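You operate a simulated robot arm through the tools that you are given. There is no shell and no other tool. Be economical: measure what you need, move in short steps, check, and stop when the job is done.

Carry out the task below with a simulated robot arm. There is one attempt and no reset: what you move stays moved.

## Task
Fetch the red sleeve and set it on the top of the steel stand. Put the blue sign on the steel table away on the side table. Take the blue-ringed cup and put it on top of the orange mix card. Switch the beacon switch on. Take the white cup from the top of the door bench and put it on the counter of the parts cabinet. Put the foam cube on the upper shelf of the grey rack away on the top of the insert bench. Fetch the white-ringed cup and stand it on top of the grey sleeve. Take the yellow-ringed cup and leave it in the orange drip tray. Press the air zero key three times. Fetch the tall green insert and set it in the blue drip tray. Put the tall blue insert on top of the grey press card. Open the grey lid on the green tank. Do these in any order. Set down upright: red sleeve, blue sign, blue-ringed cup, white cup, white-ringed cup, tall green insert, tall blue insert.

The check looks at the end state, three seconds after you hand in, the way a careful person would. Anything else that was tipped, shoved, dropped, spilled or broken makes it a failure. Lids that push on must go on centred and level and be pressed home; caps that screw on are set level and turned clockwise until they are tight.

## Robot
A 7-joint arm with a two-finger parallel gripper on a trunk, on a base that drives. Base frame: it is fixed to the floor where the robot stands at the start and does not move with it; the origin is under the middle of the robot, x ahead of it, y to its left, z up. Lengths are in cm, angles in rad, forces in N, time in s.
With the tool pointing down near the work surface it reaches from about 10 to 58 cm from the robot's upright axis, wherever it stands. Its first joint turns from -2.897 to 2.897 rad. Places, roughly: air zero key [800, 0, 90]; beacon switch [180, 660, 110]; blue drip tray (24x17x8 cm) [310, 90, 110]; blue sign [50, 25, 75]; blue-ringed cup (8x8x13 cm) [60, 50, 40]; counter of the parts cabinet (38x24 cm) [516, 624, 92]; foam cube (5x5x5 cm) [420, 630, 100]; grey lid on the green tank [-180, 160, 100]; grey press card [825, 225, 75]; grey sleeve [50, 25, 25]; orange drip tray (24x17x8 cm) [310, 70, 110]; orange mix card [50, 100, 25]; red sleeve [50, 0, 75]; side table [640, -630, 80]; tall blue insert (4x4x5 cm) [790, 80, 80]; tall green insert (4x4x5 cm) [800, 70, 80]; top of the insert bench [800, 20, 80]; top of the steel stand [290, -30, 30]; white cup [250, 650, 100]; white-ringed cup (8x8x13 cm) [50, 60, 40]; yellow-ringed cup (8x8x13 cm) [60, 60, 90]. Payload 3.43 kg.
The tool frame sits at the grasp point between the pads (the TCP): z along the fingers, y along the line on which they close. The tips reach 3.4 cm beyond it. Largest opening 12.8 cm; finger width 2.4, thickness 1.2; the body of the gripper, 4.8 by 13 cm, starts 9.6 cm behind the TCP.
Orientation is that of the tool frame in the base frame, as a unit quaternion [x, y, z, w]. With the fingers straight down and closing along the base's y, the tool's x points along the base's -x, its y along +y and its z along -z.

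## Interface
- The arm moves only by the tool move_arm. Its argument "commands" is a list of rows, each a list of 7 numbers: the shift along the tool's x, y, z in units of 200 mm (1.0 is 200 mm), then the turn, a rotation vector about the tool's x, y, z in units of 90 degrees (1.0 is 90 degrees), then the gripper command, from -1 (shut) to 1 (fully open), values between in proportion. In form: [[tx, ty, tz, wx, wy, wz, jaw], ...]. A call has 1 to 8 rows; each row is the pose to reach, as a shift and turn from the pose commanded when the call began, along the tool's axes at that moment. A call with a number of a shift or a turn outside -1 to 1 is refused whole. Rows are played at 5 a second. More than 5 cm and 0.15 rad between two rows, or a gripper value outside its range, and nothing of the call is played. Where a pose cannot be reached the arm comes as near as it can. A force on the tool above 40 N (or 10 N above the force at the start of the call, whichever is more), or a blocked arm, ends the call early, and 0.2 s more pass. The fingers move at their own pace (about 10.8 cm/s each) and stop on an object; they squeeze with about 44 N. The grip force told is the motor's: it shows also when the fingers shut on nothing. Time passes only in rows, and 0.2 s behind the last, so rows that repeat a pose let the fingers close. The reply holds the time, the measured pose of the TCP, the force on the tool along the base axes, the opening and the grip force, in the units named above and with some noise, with the torque about the TCP (base axes, N m) and any sound that the robot's microphone picked up.
- Cameras (640 x 400 px; columns grow to the right, rows downward): "scene" is now at [-2.25, 17.6, 139.76]; the picture's right is [0.47, -0.88, 0.00], its down [-0.67, -0.36, -0.65] and it looks along [0.57, 0.30, -0.76] (base axes); focal length 285 px, centre (320, 200). "wrist" rides on the gripper at [7.6, -1.1, -16] in the tool frame; the picture's right is [0.15, 0.99, 0.00], its down [-0.88, 0.13, -0.46] and it looks along [-0.45, 0.07, 0.89] (tool axes); focal length 234 px, centre (320, 200). There is no depth. A picture from a camera that has moved, and an enlarged one, comes with that camera's place and axes in the base frame and with its lens.
- camera(camera): a new picture of that camera. No time passes.
- lift_body(by): slides the trunk up (or, below 0, down) by that many cm; the arm and the scene camera ride with it, the base frame stays. It gives what a move gives, with no picture.
- roll_base(legs): drives the robot by 1 to 6 legs, each [ahead, left, turn to the left] in cm, cm and rad, along the robot's own axes; the way and the turn of a leg run together, so that a leg with both is an arc; at most 150 cm and 3.142 rad a leg. The arm and the cameras ride along, it lands a little off, and it stops where it bumps. It gives what a move gives.
- aim_head(pan, tilt): turns the head with the scene camera to pan (to the left, within 1.501 rad either way) and tilt (down, from -0.506 to 1.204), counted from straight ahead of the robot. It gives what a move gives.
- enlarge(camera, box): a new picture of the part [left, top, right, bottom] of that camera's present view, enlarged. No time passes.
- finish_job(): hands the job in; it is judged then, once.

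Work in short steps. Places have to be worked out from the pictures, the camera data and where the tool is seen: move nearer, look again, correct. Check each grasp and each placing, and mend what went wrong. You have 535 turns and 306 pictures in all, those below and enlarged ones among them. Open the gripper and draw the arm clear of the work before you hand the job in, unless the task says otherwise; then end with one line.

The tools are called after "Emit:" as a command line: name --pt "numbers of a row" for each row, then --argument value for the rest, lists and objects as JSON in quotes. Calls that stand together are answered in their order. move_arm: Moves the arm, as the interface text tells. Its arguments: {"type":"object","properties":{"commands":{"type":"array"}},"required":["commands"]} The other tools are called the same way: lift_body (by) slides the trunk up or down; roll_base (legs) drives the base; aim_head (pan, tilt) turns the head that bears the scene camera; camera (camera) takes a picture; enlarge (camera, box) takes an enlarged picture of a part of a camera's view; finish_job () hands the job in.

At the start:

```text
t: 0.0
ee_pos: [33.13, 26.35, 110.52]
tool_rot: [0.0, 1.0, 0.0, 0.0]
wrist_force: [0.2, 0.3, 1.0]
wrist_torque: [-0.01, 0.02, -0.01]
opening: 12.79
finger_force: 0.0
trunk travel left (down, up): [-12.5, 19.9]
robot x, y, heading: [-0.18, 0.19, -0.004]
head pan, tilt: [0.489, 0.867]
```

scene: 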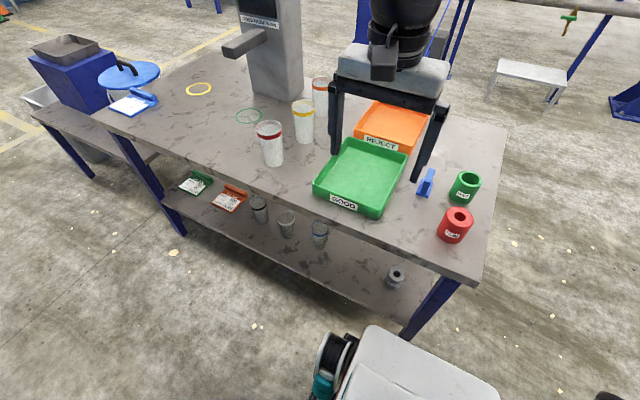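
wrist: 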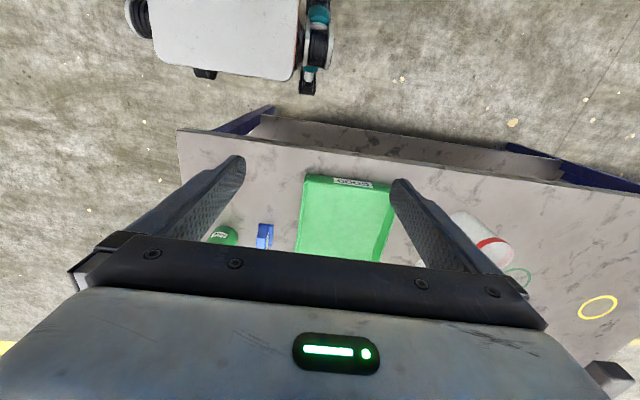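

The table is in front, with cups on top and more on the lower shelf. I'll enlarge the scene to identify the objects.

Emit:
enlarge --camera "scene" --box '[160, 60, 520, 310]'

Emit:
aim_head --pan 0.6 --tilt 1.15

```text
1.60 times, centred on (340, 185) of scene
camera zoom: at [-2.25, 17.6, 139.76], right [0.47, -0.88, 0.0], down [-0.67, -0.36, -0.65], along [0.57, 0.3, -0.76], focal length 456 px, centre (288, 224)
```

zoom: 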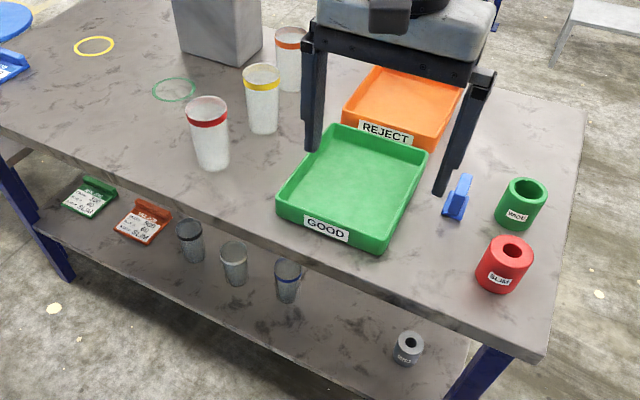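

```text
t: 0.8
ee_pos: [33.15, 26.3, 110.35]
tool_rot: [0.0, 1.0, 0.0, 0.0]
wrist_force: [-0.4, -0.4, -0.5]
wrist_torque: [0.02, 0.0, 0.0]
opening: 12.83
finger_force: 0.1
trunk travel left (down, up): [-12.5, 19.9]
robot x, y, heading: [0.12, 0.29, 0.004]
head pan, tilt: [0.6, 1.15]
```

Head is tilted down more; take a view for parallax-free shelf details.

Emit:
camera --camera "scene"

```text
302 pictures are left
camera scene: at [-4.15, 17.34, 137.82], right [0.56, -0.83, 0.0], down [-0.75, -0.52, -0.41], along [0.34, 0.23, -0.91], focal length 285 px, centre (320, 200)
```

scene: 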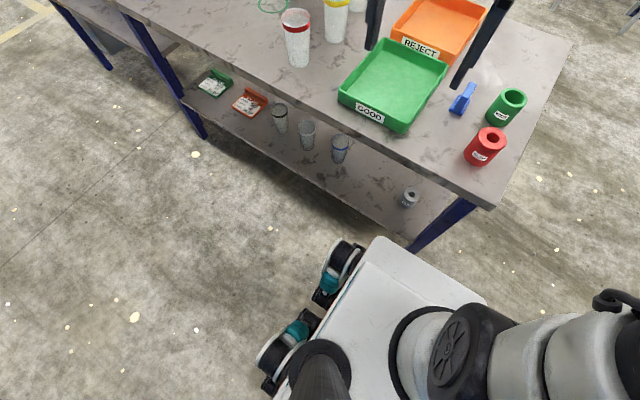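

Red sleeve judged near (53.5, 6.4), table top ≈75. I move above it at z≈100.

Emit:
move_arm --pt "-0.17 -0.17 0.08 0 0 0 1" --pt "-0.34 -0.34 0.17 0 0 0 1" --pt "-0.5 -0.5 0.25 0 0 0 1" --pt "-0.67 -0.67 0.33 0 0 0 1" --pt "-0.83 -0.83 0.42 0 0 0 1" --pt "-0.95 -1.0 0.5 0 0 0 1" --pt "-0.95 -1.0 0.5 0 0 0 1"

Emit:
camera --camera "wrist"

Emit:
camera --camera "scene"

```text
refused: row 1 steps farther than a row can; nothing moved
```

```text
301 pictures are left
camera wrist: at [25.57, 25.17, 126.36], right [-0.15, 0.99, 0.0], down [0.88, 0.13, 0.46], along [0.45, 0.07, -0.89], focal length 234 px, centre (320, 200)
```

wrist: 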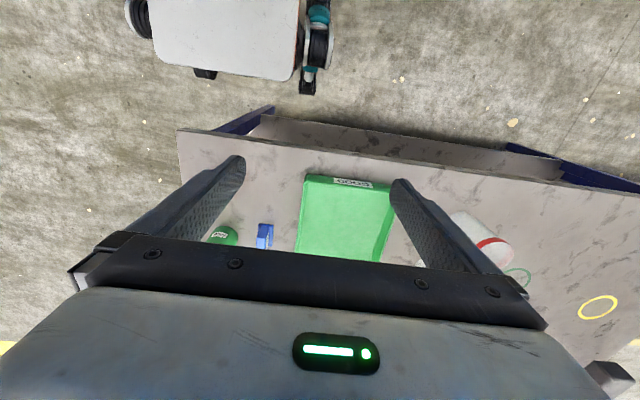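

```text
300 pictures are left
camera scene: at [-4.15, 17.34, 137.82], right [0.56, -0.83, 0.0], down [-0.75, -0.52, -0.41], along [0.34, 0.23, -0.91], focal length 285 px, centre (320, 200)
```

scene: 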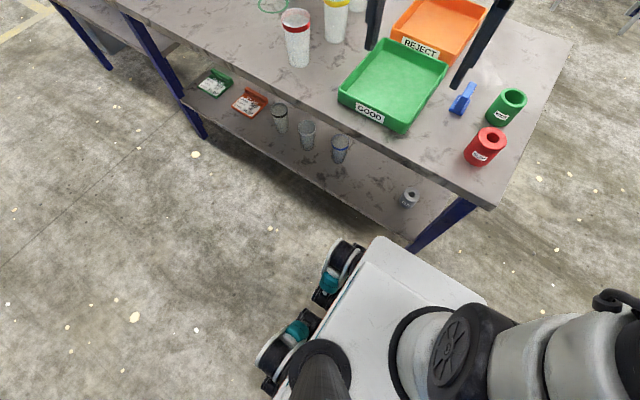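

Row was slightly too long; retry with smaller steps.

Emit:
move_arm --pt "-0.135 -0.14 0.07 0 0 0 1" --pt "-0.27 -0.28 0.14 0 0 0 1" --pt "-0.405 -0.42 0.21 0 0 0 1" --pt "-0.54 -0.56 0.28 0 0 0 1" --pt "-0.675 -0.7 0.35 0 0 0 1" --pt "-0.81 -0.84 0.42 0 0 0 1" --pt "-0.945 -0.98 0.49 0 0 0 1" --pt "-0.945 -0.98 0.49 0 0 0 1"

Emit:
camera --camera "wrist"

Emit:
camera --camera "scene"

```text
t: 2.6
ee_pos: [52.29, 7.02, 100.44]
tool_rot: [0.0, 1.0, 0.0, -0.001]
wrist_force: [0.6, 0.5, 0.1]
wrist_torque: [0.0, -0.01, 0.0]
opening: 12.79
finger_force: 0.0
trunk travel left (down, up): [-12.5, 19.9]
robot x, y, heading: [-0.03, -0.12, 0.002]
head pan, tilt: [0.6, 1.15]
```

```text
299 pictures are left
camera wrist: at [44.75, 5.73, 116.34], right [-0.15, 0.99, 0.0], down [0.88, 0.13, 0.46], along [0.45, 0.07, -0.89], focal length 234 px, centre (320, 200)
```

wrist: 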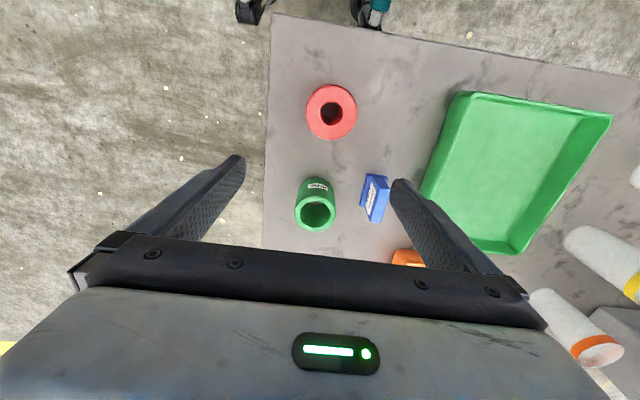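

```text
298 pictures are left
camera scene: at [-4.14, 17.33, 137.82], right [0.56, -0.83, 0.0], down [-0.75, -0.52, -0.41], along [0.34, 0.23, -0.91], focal length 285 px, centre (320, 200)
```

scene: 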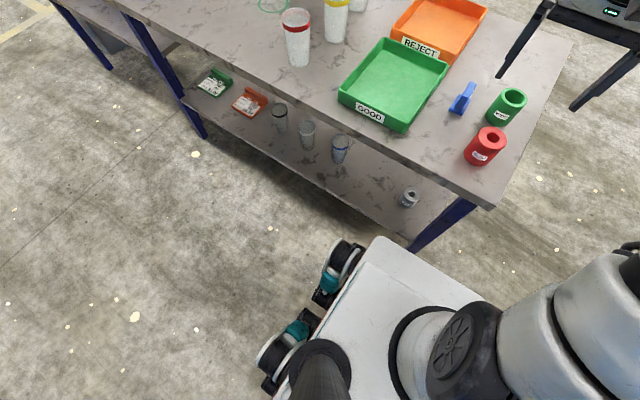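

Triangulating both views: sleeve centre ≈(47.7, 7.4), top ≈88, table ≈78.5. Move over and descend to z≈84.5.

Emit:
move_arm --pt "0.23 0.02 0 0 0 0 1" --pt "0.23 0.02 0.2 0 0 0 1" --pt "0.23 0.02 0.4 0 0 0 1"

Emit:
camera --camera "wrist"

```text
t: 3.4
ee_pos: [47.56, 7.21, 92.71]
tool_rot: [0.0, 1.0, 0.0, -0.001]
wrist_force: [0.0, 0.4, -1.2]
wrist_torque: [0.0, 0.0, 0.03]
opening: 12.79
finger_force: 0.1
trunk travel left (down, up): [-12.5, 19.9]
robot x, y, heading: [0.15, 0.09, -0.0]
head pan, tilt: [0.6, 1.15]
```

```text
297 pictures are left
camera wrist: at [39.95, 5.96, 108.71], right [-0.15, 0.99, 0.0], down [0.88, 0.13, 0.46], along [0.45, 0.07, -0.89], focal length 234 px, centre (320, 200)
```

wrist: 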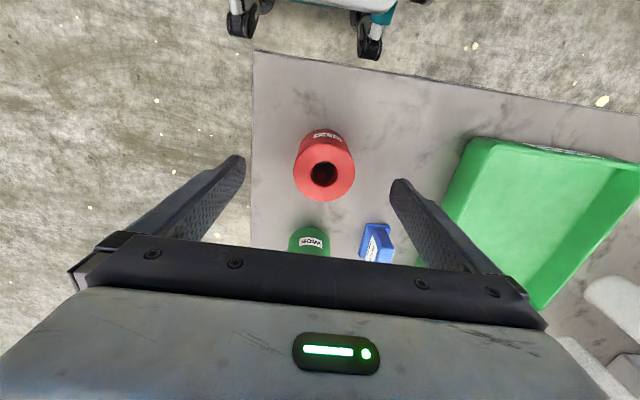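

Aligned (≈47.7, 7.5, top ≈87). Descend and grasp.

Emit:
move_arm --pt "0 0.015 0.22 0 0 0 1" --pt "0 0.015 0.42 0 0 0 1" --pt "0 0.015 0.42 0 0 0 -1" --pt "0 0.015 0.42 0 0 0 -1" --pt "0 0.015 0.42 0 0 0 -1" --pt "0 0.015 0.42 0 0 0 -1"

```text
t: 4.8
ee_pos: [47.36, 7.64, 84.35]
tool_rot: [0.0, 1.0, 0.0, 0.0]
wrist_force: [-0.4, -0.9, 0.1]
wrist_torque: [-0.03, -0.06, 0.03]
opening: 6.1
finger_force: 43.9
trunk travel left (down, up): [-12.5, 19.9]
robot x, y, heading: [-0.05, -0.01, -0.001]
head pan, tilt: [0.6, 1.15]
```

Gripped at 6.1 cm. Lift and draw back towards the body.

Emit:
move_arm --pt "0 0 -0.24 0 0 0 -1" --pt "0 0 -0.48 0 0 0 -1" --pt "0 0 -0.7 0 0 0 -1" --pt "0.2 0 -0.75 0 0 0 -1" --pt "0.4 0 -0.75 0 0 0 -1" --pt "0.55 0 -0.75 0 0 0 -1"

Emit:
aim_head --pan -0.3 --tilt 0.4

Emit:
camera --camera "scene"

```text
t: 6.2
ee_pos: [36.51, 7.36, 99.26]
tool_rot: [0.0, 1.0, 0.0, 0.0]
wrist_force: [0.9, -0.6, 0.1]
wrist_torque: [-0.01, 0.03, -0.01]
opening: 0.01
finger_force: 33.4
trunk travel left (down, up): [-12.5, 19.9]
robot x, y, heading: [-0.09, -0.56, -0.001]
head pan, tilt: [0.6, 1.15]
```

```text
t: 7.4
ee_pos: [36.65, 7.38, 99.27]
tool_rot: [0.0, 1.0, 0.0, 0.001]
wrist_force: [0.1, -1.3, 0.2]
wrist_torque: [0.02, 0.0, 0.0]
opening: 0.0
finger_force: 32.8
trunk travel left (down, up): [-12.5, 19.9]
robot x, y, heading: [-0.2, -0.14, 0.001]
head pan, tilt: [-0.3, 0.4]
```

```text
296 pictures are left
camera scene: at [-0.22, 11.24, 143.81], right [-0.29, -0.96, 0.0], down [-0.37, 0.11, -0.92], along [0.88, -0.27, -0.39], focal length 285 px, centre (320, 200)
```

scene: 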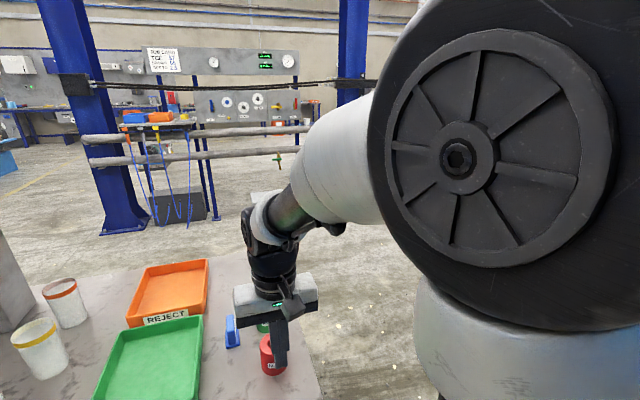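

The sleeve was lost during lift (opening 0). Look where it is.

Emit:
camera --camera "wrist"

Emit:
aim_head --pan -0.1 --tilt 1.0

Emit:
camera --camera "scene"

```text
295 pictures are left
camera wrist: at [29.05, 6.17, 115.25], right [-0.15, 0.99, 0.0], down [0.88, 0.13, 0.46], along [0.45, 0.07, -0.89], focal length 234 px, centre (320, 200)
```

wrist: 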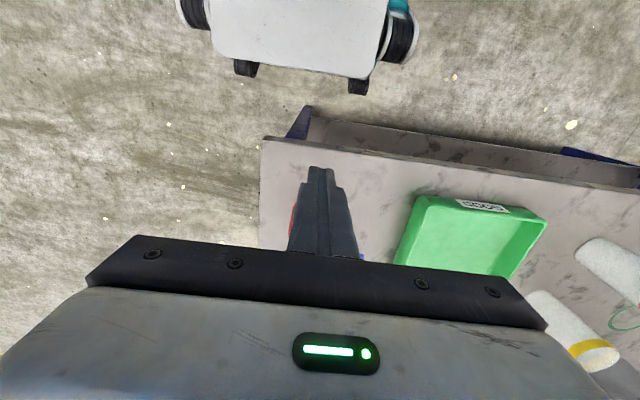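

```text
t: 8.4
ee_pos: [36.52, 7.2, 99.13]
tool_rot: [0.001, 1.0, 0.0, -0.002]
wrist_force: [0.4, -0.3, -0.5]
wrist_torque: [0.0, -0.01, -0.03]
opening: 0.02
finger_force: 33.0
trunk travel left (down, up): [-12.5, 19.9]
robot x, y, heading: [0.36, -0.14, 0.001]
head pan, tilt: [-0.099, 1.0]
```

```text
294 pictures are left
camera scene: at [-1.28, 12.8, 140.0], right [-0.15, -0.99, 0.0], down [-0.73, 0.11, -0.67], along [0.66, -0.1, -0.74], focal length 285 px, centre (320, 200)
```

scene: 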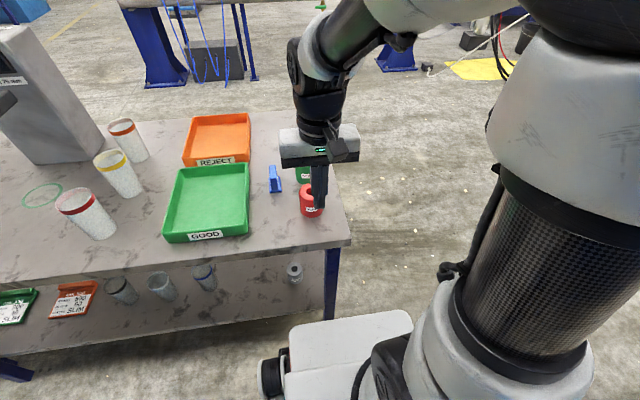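

It still stands upright near x≈49. Open and go up/back slightly for a clean wrist view.

Emit:
move_arm --pt "0 0 0 0 0 0 1" --pt "-0.2 0 0 0 0 0 1" --pt "-0.4 0 0 0 0 0 1" --pt "-0.6 0 0 0 0 0 1" --pt "-0.65 0 0 0 0 0 1"

Emit:
enlarge --camera "wrist" --box '[220, 60, 460, 240]'

Emit:
enlarge --camera "scene" --box '[240, 120, 380, 240]'

```text
t: 9.6
ee_pos: [49.47, 7.55, 99.16]
tool_rot: [0.0, 1.0, 0.001, 0.0]
wrist_force: [0.4, -0.5, -0.2]
wrist_torque: [0.01, 0.0, 0.0]
opening: 12.77
finger_force: 0.1
trunk travel left (down, up): [-12.5, 19.9]
robot x, y, heading: [-0.12, 0.44, 0.003]
head pan, tilt: [-0.099, 1.0]
```

```text
2.22 times, centred on (340, 150) of wrist
camera zoom: at [41.93, 6.32, 115.05], right [-0.15, 0.99, 0.0], down [0.88, 0.13, 0.46], along [0.45, 0.07, -0.89], focal length 520 px, centre (276, 311)
```

zoom: 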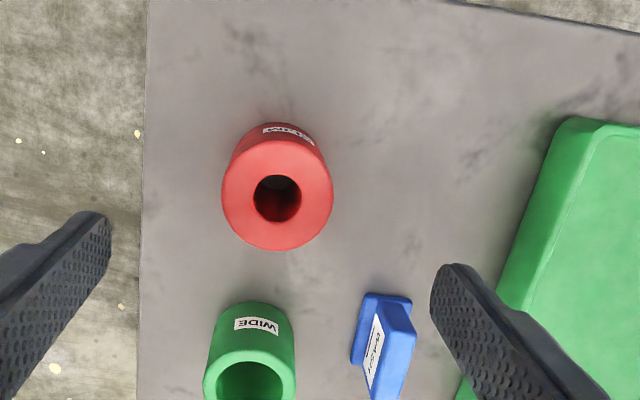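

```text
3.33 times, centred on (310, 180) of scene
camera zoom: at [-2.13, 13.28, 138.79], right [-0.1, -1.0, 0.0], down [-0.84, 0.08, -0.54], along [0.54, -0.05, -0.84], focal length 949 px, centre (353, 267)
```

zoom: 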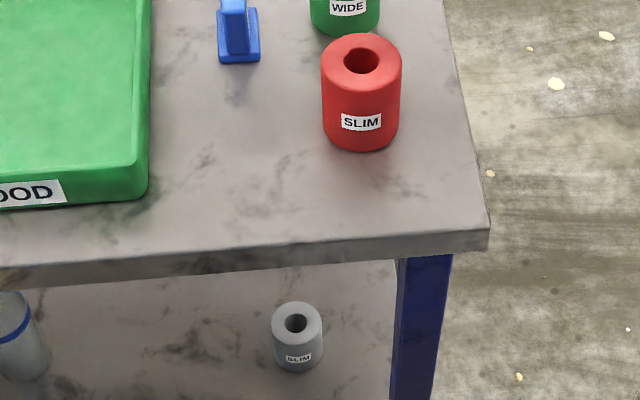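

Sleeve now at about (49.0, 7.7), top 87.5. Regrip centred and a bit lower, with slow lift.

Emit:
move_arm --pt "0.02 0.01 0.2 0 0 0 1" --pt "0.02 0.01 0.4 0 0 0 1" --pt "0.02 0.01 0.6 0 0 0 1" --pt "0.02 0.01 0.78 0 0 0 1" --pt "0.02 0.01 0.78 0 0 0 -1" --pt "0.02 0.01 0.78 0 0 0 -1" --pt "0.02 0.01 0.78 0 0 0 -1" --pt "0.02 0.01 0.78 0 0 0 -1"

Emit:
move_arm --pt "0 0 -0.02 0 0 0 -1" --pt "0 0 -0.05 0 0 0 -1" --pt "0 0 -0.08 0 0 0 -1" --pt "0 0 -0.11 0 0 0 -1" --pt "0 0 -0.11 0 0 0 -1"

Emit:
camera --camera "wrist"

```text
t: 11.4
ee_pos: [48.94, 7.68, 83.57]
tool_rot: [0.0, 1.0, 0.0, 0.0]
wrist_force: [0.7, -1.0, 0.0]
wrist_torque: [-0.03, -0.05, 0.04]
opening: 6.04
finger_force: 43.9
trunk travel left (down, up): [-12.5, 19.9]
robot x, y, heading: [-0.05, 0.26, 0.001]
head pan, tilt: [-0.099, 1.0]
```

```text
t: 12.6
ee_pos: [49.0, 7.66, 85.84]
tool_rot: [0.0, 1.0, 0.0, 0.0]
wrist_force: [-0.4, -0.5, -2.0]
wrist_torque: [0.01, -0.01, 0.01]
opening: 6.09
finger_force: 43.9
trunk travel left (down, up): [-12.5, 19.9]
robot x, y, heading: [-0.3, 0.03, 0.006]
head pan, tilt: [-0.099, 1.0]
```

```text
291 pictures are left
camera wrist: at [41.51, 6.42, 101.77], right [-0.15, 0.99, 0.0], down [0.88, 0.13, 0.46], along [0.45, 0.07, -0.89], focal length 234 px, centre (320, 200)
```

wrist: 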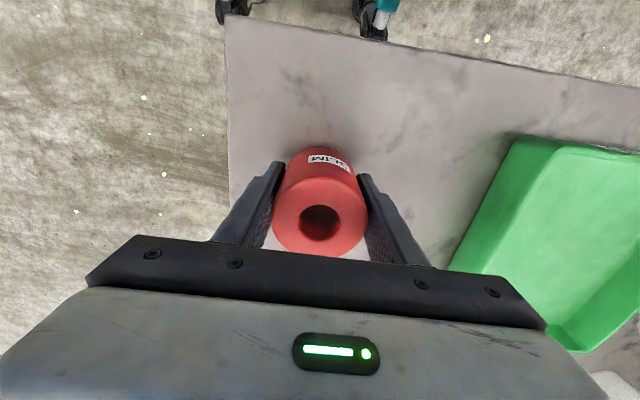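

Held (≈2 N). Keep lifting gently.

Emit:
move_arm --pt "0 0 -0.06 0 0 0 -1" --pt "0 0 -0.14 0 0 0 -1" --pt "0 0 -0.24 0 0 0 -1" --pt "0 0 -0.36 0 0 0 -1" --pt "0 0 -0.48 0 0 0 -1" --pt "0 0 -0.6 0 0 0 -1" --pt "0 0 -0.7 0 0 0 -1" --pt "0 0 -0.7 0 0 0 -1"

Emit:
camera --camera "wrist"

```text
t: 14.4
ee_pos: [49.0, 7.58, 99.77]
tool_rot: [0.0, 1.0, 0.0, 0.0]
wrist_force: [-0.5, -0.5, -1.7]
wrist_torque: [0.01, 0.01, 0.01]
opening: 6.12
finger_force: 44.1
trunk travel left (down, up): [-12.5, 19.9]
robot x, y, heading: [0.16, 0.17, 0.003]
head pan, tilt: [-0.099, 1.0]
```

```text
290 pictures are left
camera wrist: at [41.42, 6.41, 115.77], right [-0.15, 0.99, 0.0], down [0.88, 0.13, 0.46], along [0.45, 0.07, -0.89], focal length 234 px, centre (320, 200)
```

wrist: 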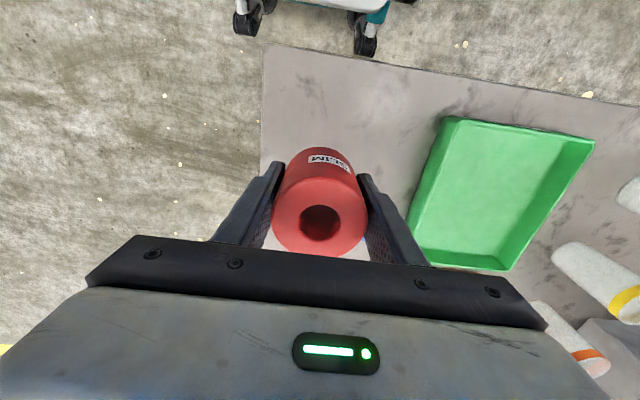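

Retract a bit, then slide right along the table and look ahead.

Emit:
move_arm --pt "0.08 0 0 0 0 0 -1" --pt "0.2 0 0 0 0 0 -1" --pt "0.34 0 0 0 0 0 -1" --pt "0.46 0 0 0 0 0 -1" --pt "0.54 0 0 0 0 0 -1" --pt "0.56 0 0 0 0 0 -1"

Emit:
roll_base --legs '[[-4, -60, 0]]'

Emit:
aim_head --pan 0.35 --tilt 0.4

Emit:
camera --camera "scene"

```text
t: 15.8
ee_pos: [37.81, 7.46, 99.54]
tool_rot: [0.0, 1.0, 0.0, -0.004]
wrist_force: [0.7, 0.0, -1.6]
wrist_torque: [0.0, -0.01, 0.03]
opening: 6.09
finger_force: 44.0
trunk travel left (down, up): [-12.5, 19.9]
robot x, y, heading: [0.06, 0.47, -0.001]
head pan, tilt: [-0.099, 1.0]
```

```text
t: 22.2
ee_pos: [33.81, -54.25, 99.81]
tool_rot: [0.0, 1.0, 0.0, -0.001]
wrist_force: [0.2, -0.4, -1.0]
wrist_torque: [0.0, 0.02, -0.01]
opening: 6.07
finger_force: 43.7
trunk travel left (down, up): [-12.5, 19.9]
robot x, y, heading: [-3.88, -61.61, -0.001]
head pan, tilt: [-0.099, 1.0]
```

```text
t: 23.2
ee_pos: [33.71, -54.3, 99.75]
tool_rot: [0.0, 1.0, -0.001, 0.0]
wrist_force: [-0.8, 0.4, -0.7]
wrist_torque: [0.0, -0.01, 0.01]
opening: 6.08
finger_force: 44.2
trunk travel left (down, up): [-12.5, 19.9]
robot x, y, heading: [-3.83, -61.83, 0.001]
head pan, tilt: [0.351, 0.4]
```

```text
289 pictures are left
camera scene: at [-4.34, -44.72, 143.8], right [0.34, -0.94, 0.0], down [-0.37, -0.13, -0.92], along [0.86, 0.32, -0.39], focal length 285 px, centre (320, 200)
```

scene: 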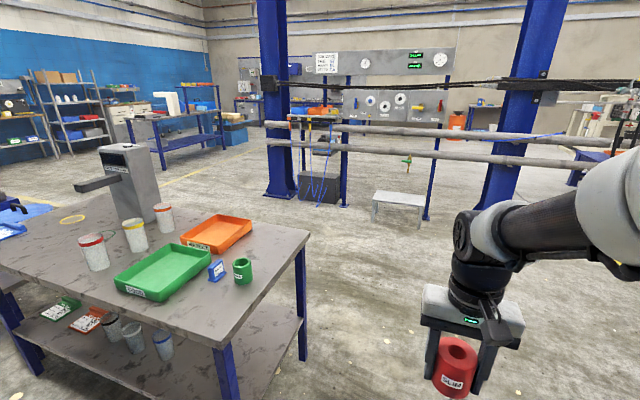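

Stand (stool) appears at about x 265–295, y −5…−52, clear floor ahead. Drive to about x=222, y=−36.

Emit:
roll_base --legs '[[115, 0, 0], [105, 26, 0]]'

Emit:
aim_head --pan 0.25 --tilt 0.9

Emit:
camera --camera "scene"

```text
t: 34.3
ee_pos: [257.15, -37.37, 99.77]
tool_rot: [0.025, 1.0, 0.0, -0.002]
wrist_force: [0.2, -0.6, -1.8]
wrist_torque: [0.0, -0.01, -0.04]
opening: 6.07
finger_force: 44.3
trunk travel left (down, up): [-12.5, 19.9]
robot x, y, heading: [219.1, -43.13, -0.055]
head pan, tilt: [0.351, 0.4]
```

```text
t: 35.2
ee_pos: [257.15, -37.2, 99.69]
tool_rot: [0.025, 1.0, 0.0, -0.002]
wrist_force: [0.5, 0.4, -2.9]
wrist_torque: [0.04, -0.01, -0.01]
opening: 6.04
finger_force: 44.0
trunk travel left (down, up): [-12.5, 19.9]
robot x, y, heading: [218.56, -43.08, -0.049]
head pan, tilt: [0.25, 0.901]
```

```text
288 pictures are left
camera scene: at [218.13, -27.18, 139.52], right [0.2, -0.98, 0.0], down [-0.77, -0.16, -0.62], along [0.61, 0.12, -0.78], focal length 285 px, centre (320, 200)
```

scene: 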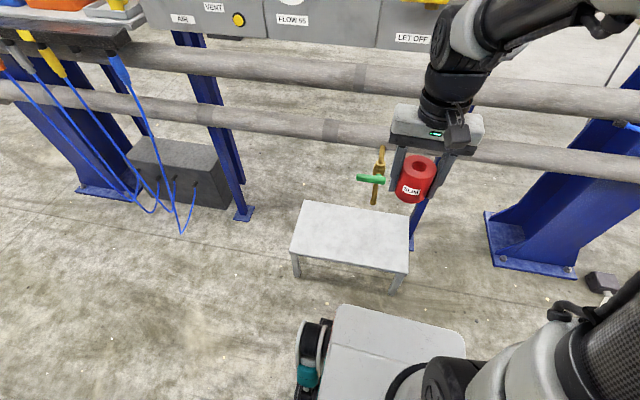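

Stand top centre ≈(287, −30). Move 9 cm closer, square up, and lower the trunk.

Emit:
roll_base --legs '[[9, 6, 0.05]]'

Emit:
lift_body --by -12

Emit:
camera --camera "wrist"

Emit:
camera --camera "scene"

```text
t: 36.5
ee_pos: [266.01, -29.75, 99.62]
tool_rot: [-0.001, 1.0, -0.001, 0.0]
wrist_force: [-0.1, 0.1, -0.8]
wrist_torque: [-0.02, -0.01, -0.01]
opening: 6.08
finger_force: 44.0
trunk travel left (down, up): [-12.5, 19.9]
robot x, y, heading: [228.32, -37.54, -0.0]
head pan, tilt: [0.25, 0.901]
```

```text
t: 38.0
ee_pos: [266.25, -29.64, 87.7]
tool_rot: [-0.001, 1.0, 0.001, -0.001]
wrist_force: [-0.2, -0.5, -1.2]
wrist_torque: [-0.06, 0.01, 0.02]
opening: 6.04
finger_force: 44.2
trunk travel left (down, up): [-0.5, 31.9]
robot x, y, heading: [228.57, -37.41, 0.0]
head pan, tilt: [0.25, 0.901]
```

```text
287 pictures are left
camera wrist: at [258.54, -30.91, 103.73], right [-0.15, 0.99, 0.0], down [0.88, 0.13, 0.45], along [0.45, 0.07, -0.89], focal length 234 px, centre (320, 200)
```

wrist: 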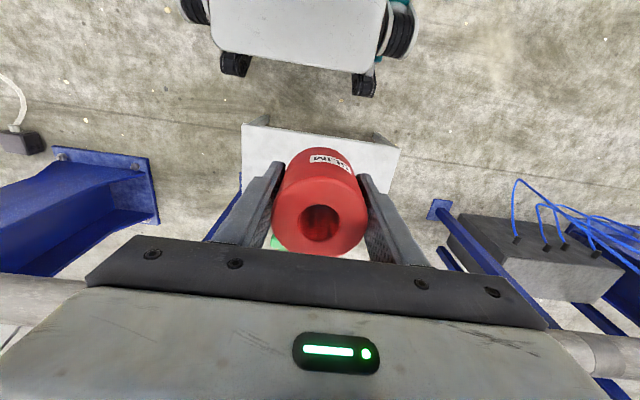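

```text
286 pictures are left
camera scene: at [226.52, -21.54, 127.52], right [0.25, -0.97, 0.0], down [-0.76, -0.19, -0.62], along [0.6, 0.15, -0.78], focal length 285 px, centre (320, 200)
```

scene: 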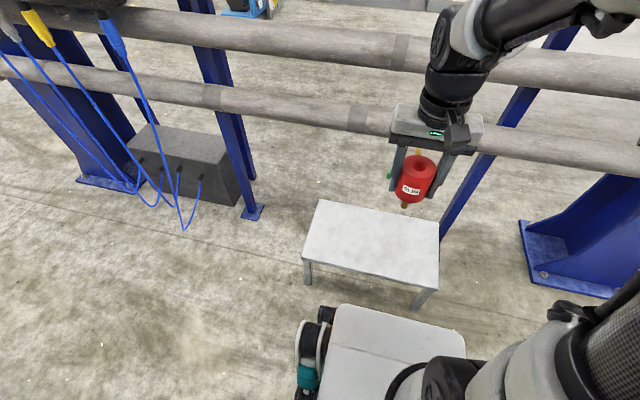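

A brass valve with a green handle hangs over the stand at about (287, −34, 55–82). I'll place the sleeve on the stand's front-left part, near (281, −13), so shift the base left.

Emit:
roll_base --legs '[[0, 17, 0]]'

Emit:
camera --camera "scene"

```text
t: 40.2
ee_pos: [265.92, -13.24, 87.79]
tool_rot: [0.0, 1.0, 0.0, -0.001]
wrist_force: [0.7, 0.2, -2.2]
wrist_torque: [0.05, -0.01, 0.01]
opening: 6.06
finger_force: 44.1
trunk travel left (down, up): [-0.5, 31.9]
robot x, y, heading: [228.45, -20.97, 0.001]
head pan, tilt: [0.25, 0.901]
```

```text
285 pictures are left
camera scene: at [226.53, -5.02, 127.51], right [0.25, -0.97, 0.0], down [-0.76, -0.19, -0.62], along [0.6, 0.15, -0.78], focal length 285 px, centre (320, 200)
```

scene: 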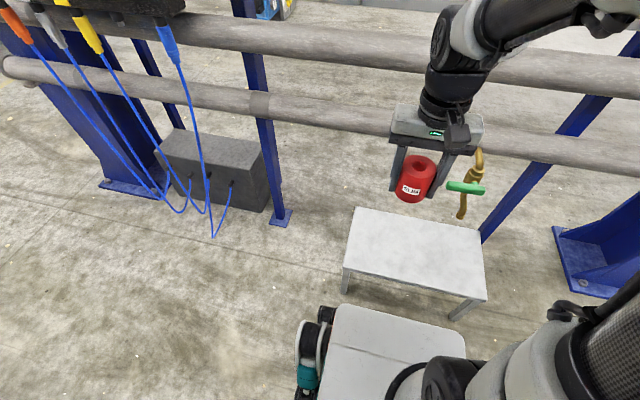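

Valve ≈(284, −34), lower pipe ≈x 304, z 72. Move sleeve to x≈280 and descend partway, checking reach.

Emit:
move_arm --pt "-0.12 0 0.1 0 0 0 -1" --pt "-0.26 0 0.26 0 0 0 -1" --pt "-0.42 0 0.44 0 0 0 -1" --pt "-0.56 0 0.62 0 0 0 -1" --pt "-0.68 0 0.8 0 0 0 -1" --pt "-0.7 0 0.98 0 0 0 -1"

Emit:
move_arm --pt "0 0 0.2 0 0 0 -1" --pt "0 0 0.4 0 0 0 -1" --pt "0 0 0.6 0 0 0 -1" --pt "0 0 0.8 0 0 0 -1" --pt "0 0 0.9 0 0 0 -1"

Emit:
camera --camera "scene"

Emit:
camera --camera "wrist"

```text
t: 41.6
ee_pos: [279.85, -13.19, 68.45]
tool_rot: [0.0, 1.0, 0.0, 0.0]
wrist_force: [0.1, 0.0, -1.4]
wrist_torque: [0.01, -0.05, 0.02]
opening: 6.07
finger_force: 44.0
trunk travel left (down, up): [-0.5, 31.9]
robot x, y, heading: [228.14, -20.57, -0.001]
head pan, tilt: [0.25, 0.901]
```

```text
t: 42.8
ee_pos: [279.96, -13.5, 50.09]
tool_rot: [0.0, 1.0, -0.001, 0.0]
wrist_force: [0.0, 0.0, -1.6]
wrist_torque: [-0.01, -0.03, -0.02]
opening: 6.06
finger_force: 43.9
trunk travel left (down, up): [-0.5, 31.9]
robot x, y, heading: [228.51, -20.64, -0.001]
head pan, tilt: [0.25, 0.901]
```

```text
284 pictures are left
camera scene: at [226.52, -5.02, 127.51], right [0.25, -0.97, 0.0], down [-0.76, -0.19, -0.62], along [0.6, 0.15, -0.78], focal length 285 px, centre (320, 200)
```

scene: 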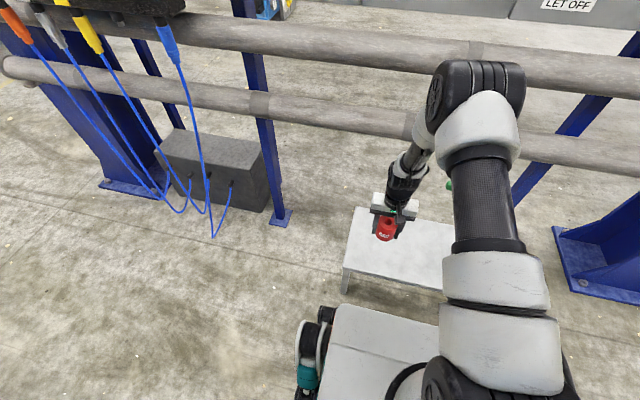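

```text
283 pictures are left
camera wrist: at [272.4, -14.56, 65.99], right [-0.15, 0.99, 0.0], down [0.88, 0.13, 0.46], along [0.45, 0.07, -0.89], focal length 234 px, centre (320, 200)
```

wrist: 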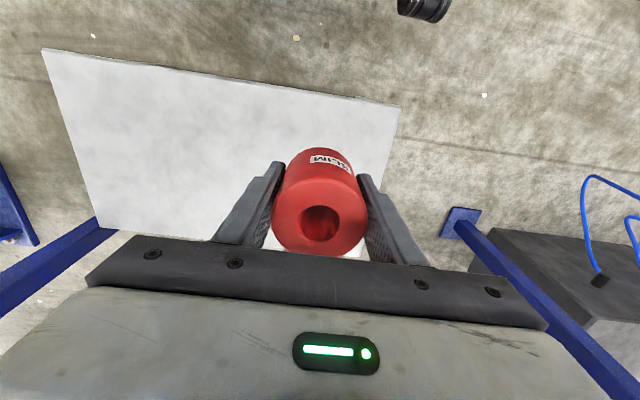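

Over the stand. Descend to about z=37, then creep down to contact.

Emit:
move_arm --pt "0 0 0.15 0 0 0 -1" --pt "0 0 0.32 0 0 0 -1" --pt "0 0 0.5 0 0 0 -1" --pt "0 0 0.62 0 0 0 -1" --pt "0 0 0.66 0 0 0 -1" --pt "0 0 0.66 0 0 0 -1"

Emit:
enlarge --camera "scene" --box '[330, 170, 470, 290]'

```text
t: 44.2
ee_pos: [279.95, -13.44, 36.83]
tool_rot: [0.0, 1.0, 0.0, -0.002]
wrist_force: [0.4, -0.6, -2.3]
wrist_torque: [-0.03, 0.04, -0.01]
opening: 6.03
finger_force: 43.8
trunk travel left (down, up): [-0.5, 31.9]
robot x, y, heading: [228.16, -20.8, -0.002]
head pan, tilt: [0.25, 0.901]
```

```text
3.33 times, centred on (400, 230) of scene
camera zoom: at [226.53, -5.02, 127.51], right [0.25, -0.97, 0.0], down [-0.76, -0.19, -0.62], along [0.6, 0.15, -0.78], focal length 949 px, centre (53, 100)
```

zoom: 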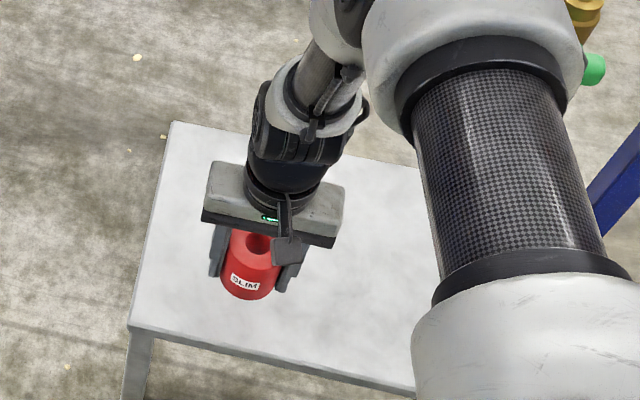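

Creep down until contact.

Emit:
move_arm --pt "0 0 0.02 0 0 0 -1" --pt "0 0 0.04 0 0 0 -1" --pt "0 0 0.06 0 0 0 -1" --pt "0 0 0.08 0 0 0 -1" --pt "0 0 0.1 0 0 0 -1" --pt "0 0 0.12 0 0 0 -1" --pt "0 0 0.14 0 0 0 -1"

```text
t: 45.8
ee_pos: [280.1, -13.31, 34.11]
tool_rot: [-0.001, 1.0, 0.001, -0.001]
wrist_force: [0.6, -1.4, -1.3]
wrist_torque: [0.02, 0.0, 0.01]
opening: 6.06
finger_force: 44.3
trunk travel left (down, up): [-0.5, 31.9]
robot x, y, heading: [228.43, -20.57, -0.0]
head pan, tilt: [0.25, 0.901]
```

Emit:
move_arm --pt "0 0 0.02 0 0 0 -1" --pt "0 0 0.04 0 0 0 -1" --pt "0 0 0.06 0 0 0 -1" --pt "0 0 0.08 0 0 0 -1" --pt "0 0 0.1 0 0 0 -1"

Emit:
enlarge --camera "scene" --box '[330, 170, 470, 290]'

```text
t: 47.0
ee_pos: [279.95, -13.36, 31.98]
tool_rot: [0.0, 1.0, 0.0, -0.001]
wrist_force: [0.1, 0.3, -0.9]
wrist_torque: [-0.04, 0.01, -0.02]
opening: 6.01
finger_force: 44.2
trunk travel left (down, up): [-0.5, 31.9]
robot x, y, heading: [228.3, -21.03, -0.006]
head pan, tilt: [0.25, 0.901]
```

```text
3.33 times, centred on (400, 230) of scene
camera zoom: at [226.53, -5.02, 127.51], right [0.25, -0.97, 0.0], down [-0.76, -0.19, -0.62], along [0.6, 0.15, -0.78], focal length 949 px, centre (53, 100)
```

zoom: 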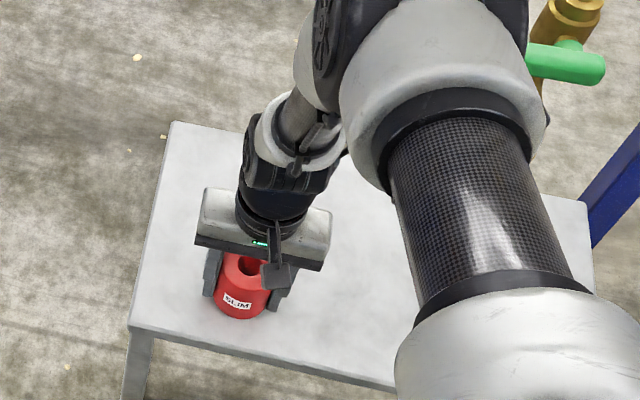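

Not yet touching. Continue creeping.

Emit:
move_arm --pt "0 0 0.015 0 0 0 -1" --pt "0 0 0.03 0 0 0 -1" --pt "0 0 0.045 0 0 0 -1" --pt "0 0 0.06 0 0 0 -1" --pt "0 0 0.075 0 0 0 -1"

```text
t: 48.0
ee_pos: [280.27, -13.22, 31.35]
tool_rot: [0.0, 1.0, 0.0, 0.001]
wrist_force: [-6.1, -0.3, 23.0]
wrist_torque: [-0.61, 0.24, -0.15]
opening: 6.02
finger_force: 44.2
trunk travel left (down, up): [-0.5, 31.9]
robot x, y, heading: [228.07, -21.09, 0.002]
head pan, tilt: [0.25, 0.901]
stopped in row 4: the force on the tool passed its limit at 47 N (the readings are from after the stop); the commanded pose is now the measured one
```

Contact. Ease off slightly, open, and rise.

Emit:
move_arm --pt "0 0 -0.008 0 0 0 -1" --pt "0 0 -0.012 0 0 0 -1"

Emit:
move_arm --pt "0 0 0 0 0 0 0.0" --pt "0 0 0 0 0 0 0.3" --pt "0 0 0 0 0 0 0.8" --pt "0 0 -0.1 0 0 0 0.8" --pt "0 0 -0.3 0 0 0 0.8" --pt "0 0 -0.5 0 0 0 0.8" --pt "0 0 -0.7 0 0 0 0.8"

Emit:
camera --camera "scene"

```text
t: 48.6
ee_pos: [280.17, -13.19, 31.36]
tool_rot: [0.0, 1.0, 0.001, 0.001]
wrist_force: [5.1, 1.7, 4.0]
wrist_torque: [-0.13, -0.11, 0.18]
opening: 6.03
finger_force: 43.6
trunk travel left (down, up): [-0.5, 31.9]
robot x, y, heading: [228.3, -20.68, 0.0]
head pan, tilt: [0.25, 0.901]
```

```text
t: 50.2
ee_pos: [280.01, -13.24, 45.29]
tool_rot: [0.0, 1.0, 0.0, 0.0]
wrist_force: [0.0, 0.8, -0.5]
wrist_torque: [0.02, 0.0, 0.01]
opening: 11.56
finger_force: 0.1
trunk travel left (down, up): [-0.5, 31.9]
robot x, y, heading: [228.12, -21.01, 0.0]
head pan, tilt: [0.25, 0.901]
```

```text
280 pictures are left
camera scene: at [226.53, -5.02, 127.5], right [0.25, -0.97, 0.0], down [-0.76, -0.19, -0.62], along [0.6, 0.15, -0.78], focal length 285 px, centre (320, 200)
```

scene: 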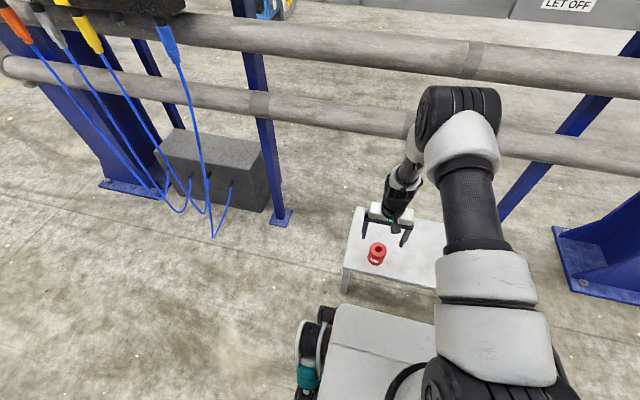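

Sleeve stands upright on the stand. Raise and retract the arm, then look left at the drip trays.

Emit:
move_arm --pt "0 0 -0.24 0 0 0 0.8" --pt "0 0 -0.48 0 0 0 0.8" --pt "0 0 -0.72 0 0 0 0.8" --pt "0 0 -0.95 0 0 0 0.8" --pt "0.2 0 -1.0 0 0 0 0.8" --pt "0.4 0 -1.0 0 0 0 0.8" --pt "0.6 0 -1.0 0 0 0 0.8" --pt "0.75 0 -1.0 0 0 0 0.8"

Emit:
lift_body --by 25

Emit:
aim_head --pan 0.9 --tilt 0.45

Emit:
camera --camera "scene"

```text
t: 52.0
ee_pos: [265.18, -13.19, 65.5]
tool_rot: [0.0, 1.0, 0.001, 0.0]
wrist_force: [-0.1, 0.4, 0.5]
wrist_torque: [0.05, 0.0, 0.0]
opening: 11.54
finger_force: 0.1
trunk travel left (down, up): [-0.5, 31.9]
robot x, y, heading: [228.37, -20.69, 0.0]
head pan, tilt: [0.25, 0.901]
```

```text
t: 54.6
ee_pos: [265.24, -13.23, 90.56]
tool_rot: [0.0, 1.0, -0.001, -0.001]
wrist_force: [-0.4, -0.8, -0.6]
wrist_torque: [-0.02, 0.0, -0.01]
opening: 11.52
finger_force: 0.1
trunk travel left (down, up): [-25.5, 6.9]
robot x, y, heading: [228.44, -20.79, 0.001]
head pan, tilt: [0.25, 0.901]
```

```text
t: 55.6
ee_pos: [265.3, -13.31, 90.55]
tool_rot: [0.0, 1.0, 0.0, -0.001]
wrist_force: [-0.7, -0.2, -0.4]
wrist_torque: [0.02, -0.01, 0.02]
opening: 11.51
finger_force: 0.0
trunk travel left (down, up): [-25.5, 6.9]
robot x, y, heading: [228.17, -21.03, 0.003]
head pan, tilt: [0.901, 0.45]
```

```text
279 pictures are left
camera scene: at [224.91, 0.31, 156.34], right [0.78, -0.62, 0.0], down [-0.27, -0.34, -0.9], along [0.56, 0.7, -0.44], focal length 285 px, centre (320, 200)
```

scene: 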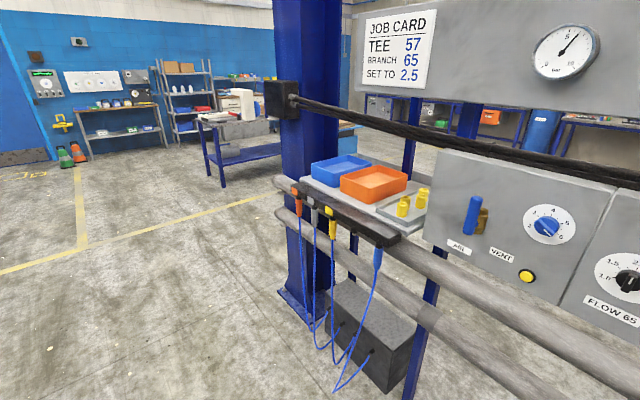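

Orange tray ≈(311, 72), blue beside it at z≈110, noted. Drive back to the front of the table at about (−12, 58).

Emit:
roll_base --legs '[[-60, -42, 0], [-90, 0, 0], [-90, 0, 0], [0, 60, 0], [0, 60, 0]]'

Emit:
aim_head --pan 0.2 --tilt 0.9

Emit:
camera --camera "scene"

```text
t: 80.6
ee_pos: [26.18, 66.56, 90.45]
tool_rot: [0.011, 1.0, 0.0, -0.001]
wrist_force: [-0.5, -0.2, -0.3]
wrist_torque: [0.02, 0.0, -0.04]
opening: 11.54
finger_force: 0.0
trunk travel left (down, up): [-25.5, 6.9]
robot x, y, heading: [-10.99, 60.29, -0.02]
head pan, tilt: [0.901, 0.45]
```

```text
t: 81.7
ee_pos: [26.27, 66.61, 90.58]
tool_rot: [0.012, 1.0, -0.001, -0.001]
wrist_force: [-0.1, -0.9, 0.3]
wrist_torque: [-0.01, 0.0, -0.01]
opening: 11.51
finger_force: 0.1
trunk travel left (down, up): [-25.5, 6.9]
robot x, y, heading: [-11.29, 59.84, -0.022]
head pan, tilt: [0.201, 0.901]
```

```text
278 pictures are left
camera scene: at [-12.3, 75.44, 152.51], right [0.18, -0.98, 0.0], down [-0.77, -0.14, -0.62], along [0.61, 0.11, -0.78], focal length 285 px, centre (320, 200)
```

scene: 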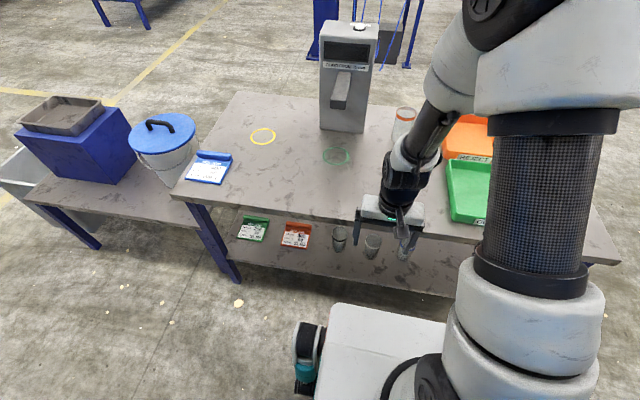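

Lower the trunk for a better look under the table (tool stays in front of the table edge, x≈26).

Emit:
lift_body --by -25

Emit:
aim_head --pan 0.15 --tilt 0.85

Emit:
camera --camera "scene"

Emit:
camera --camera "wrist"

```text
t: 84.3
ee_pos: [26.32, 66.75, 65.48]
tool_rot: [0.012, 1.0, 0.0, -0.001]
wrist_force: [0.7, -0.9, 0.2]
wrist_torque: [0.0, -0.02, 0.01]
opening: 11.51
finger_force: 0.1
trunk travel left (down, up): [-0.5, 31.9]
robot x, y, heading: [-10.69, 59.97, -0.021]
head pan, tilt: [0.201, 0.901]
```

```text
t: 84.9
ee_pos: [26.19, 66.67, 65.57]
tool_rot: [0.011, 1.0, 0.0, -0.001]
wrist_force: [-0.2, -0.6, 1.2]
wrist_torque: [-0.02, 0.01, -0.02]
opening: 11.52
finger_force: 0.0
trunk travel left (down, up): [-0.5, 31.9]
robot x, y, heading: [-11.17, 60.11, -0.021]
head pan, tilt: [0.15, 0.85]
```

```text
277 pictures are left
camera scene: at [-11.98, 75.09, 127.9], right [0.13, -0.99, 0.0], down [-0.75, -0.1, -0.66], along [0.65, 0.08, -0.75], focal length 285 px, centre (320, 200)
```

scene: 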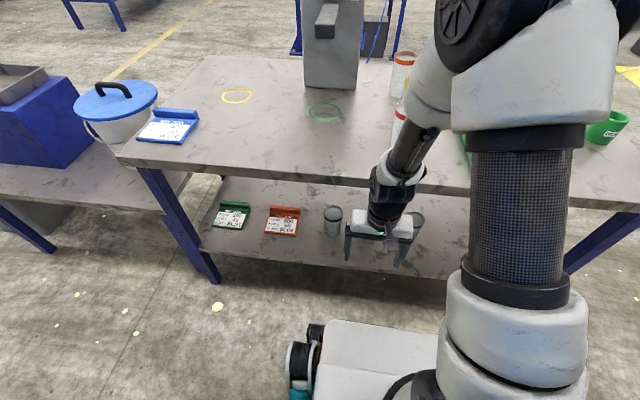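

```text
276 pictures are left
camera wrist: at [18.67, 65.69, 81.49], right [-0.12, 0.99, 0.0], down [0.88, 0.11, 0.45], along [0.45, 0.06, -0.89], focal length 234 px, centre (320, 200)
```

wrist: 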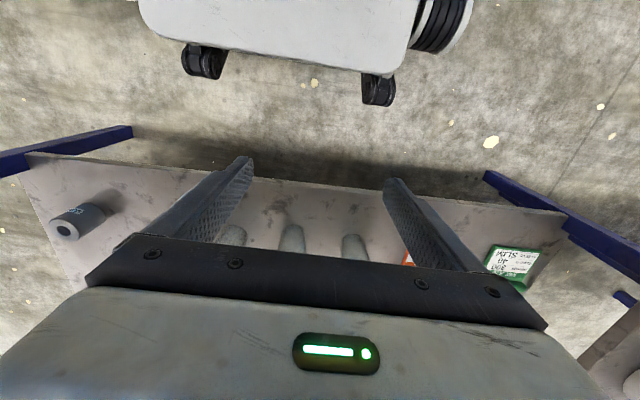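

Shelf ≈z 30.5; blue cup ≈(55.8, 48.7), white ≈(55, 64), black ≈(56, 79.5), orange card ≈(57, 100), grey sleeve ≈(54.5, 15). Shift the base right and straighten, then tilt the tool forward.

Emit:
roll_base --legs '[[0, -18, 0.021]]'

Emit:
move_arm --pt "0.02 0 0.03 0 -0.09 0 1" --pt "0.04 0 0.06 0 -0.18 0 1" --pt "0.06 0 0.1 0 -0.27 0 1" --pt "0.08 0 0.14 0 -0.36 0 1" --pt "0.1 0 0.18 0 -0.45 0 1" --pt "0.1 0 0.22 0 -0.53 0 1" --pt "0.1 0 0.25 0 -0.61 0 1" --pt "0.1 0 0.25 0 -0.61 0 1"

Emit:
camera --camera "wrist"

Emit:
camera --camera "scene"

```text
t: 87.2
ee_pos: [25.92, 49.67, 65.52]
tool_rot: [0.003, 1.0, 0.0, -0.001]
wrist_force: [1.0, -0.1, -0.2]
wrist_torque: [0.0, 0.03, -0.02]
opening: 11.53
finger_force: 0.1
trunk travel left (down, up): [-0.5, 31.9]
robot x, y, heading: [-11.37, 42.48, -0.01]
head pan, tilt: [0.15, 0.85]
```

```text
t: 89.0
ee_pos: [25.36, 50.8, 57.89]
tool_rot: [0.004, 0.888, -0.002, 0.46]
wrist_force: [-0.1, -0.4, -0.1]
wrist_torque: [-0.03, 0.0, 0.04]
opening: 12.81
finger_force: 0.1
out of reach, approached as far as the arm can: row 3, 4, 5, 6, 7, 8
trunk travel left (down, up): [-0.5, 31.9]
robot x, y, heading: [-11.55, 42.18, -0.008]
head pan, tilt: [0.15, 0.85]
```

```text
275 pictures are left
camera wrist: at [7.99, 49.79, 60.95], right [-0.08, 0.99, -0.12], down [0.13, 0.13, 0.98], along [0.99, 0.06, -0.14], focal length 234 px, centre (320, 200)
```

wrist: 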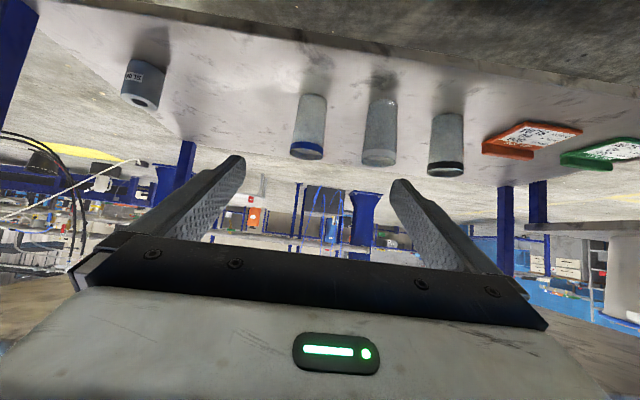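

```text
274 pictures are left
camera scene: at [-12.47, 57.57, 127.9], right [0.14, -0.99, 0.0], down [-0.74, -0.11, -0.66], along [0.65, 0.09, -0.75], focal length 285 px, centre (320, 200)
```

scene: 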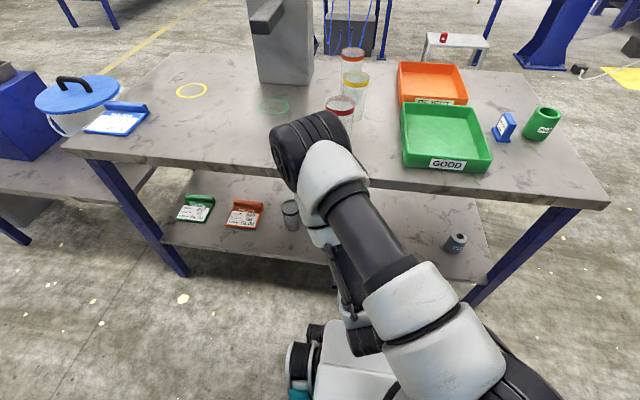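

Wrist view (inverted) confirms blue cup ≈(55.8, 48.3, top 44). Move to a pre-grasp point along the approach line.

Emit:
move_arm --pt "-0.02 -0.03 0.15 0 0 0 1" --pt "-0.05 -0.07 0.3 0 0 0 1" --pt "-0.09 -0.125 0.45 0 0 0 1" --pt "-0.09 -0.125 0.45 0 0 0 1"

Emit:
camera --camera "wrist"

```text
t: 90.0
ee_pos: [34.02, 48.32, 54.07]
tool_rot: [0.003, 0.888, -0.002, 0.46]
wrist_force: [-0.9, -0.2, 0.4]
wrist_torque: [0.0, -0.01, 0.02]
opening: 12.79
finger_force: 0.0
trunk travel left (down, up): [-0.5, 31.9]
robot x, y, heading: [-11.18, 42.59, -0.006]
head pan, tilt: [0.15, 0.85]
```

```text
273 pictures are left
camera wrist: at [16.57, 47.37, 57.07], right [-0.08, 0.99, -0.12], down [0.14, 0.13, 0.98], along [0.99, 0.06, -0.14], focal length 234 px, centre (320, 200)
```

wrist: 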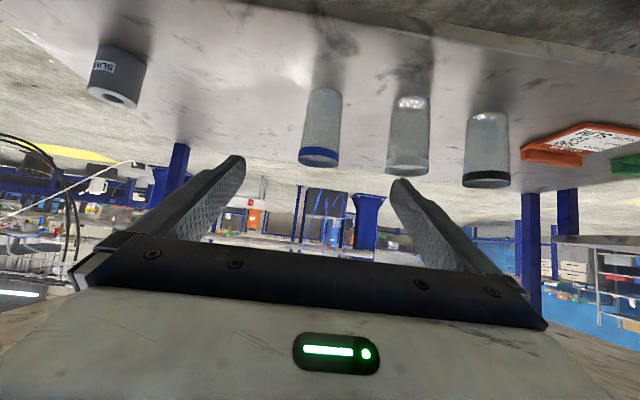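

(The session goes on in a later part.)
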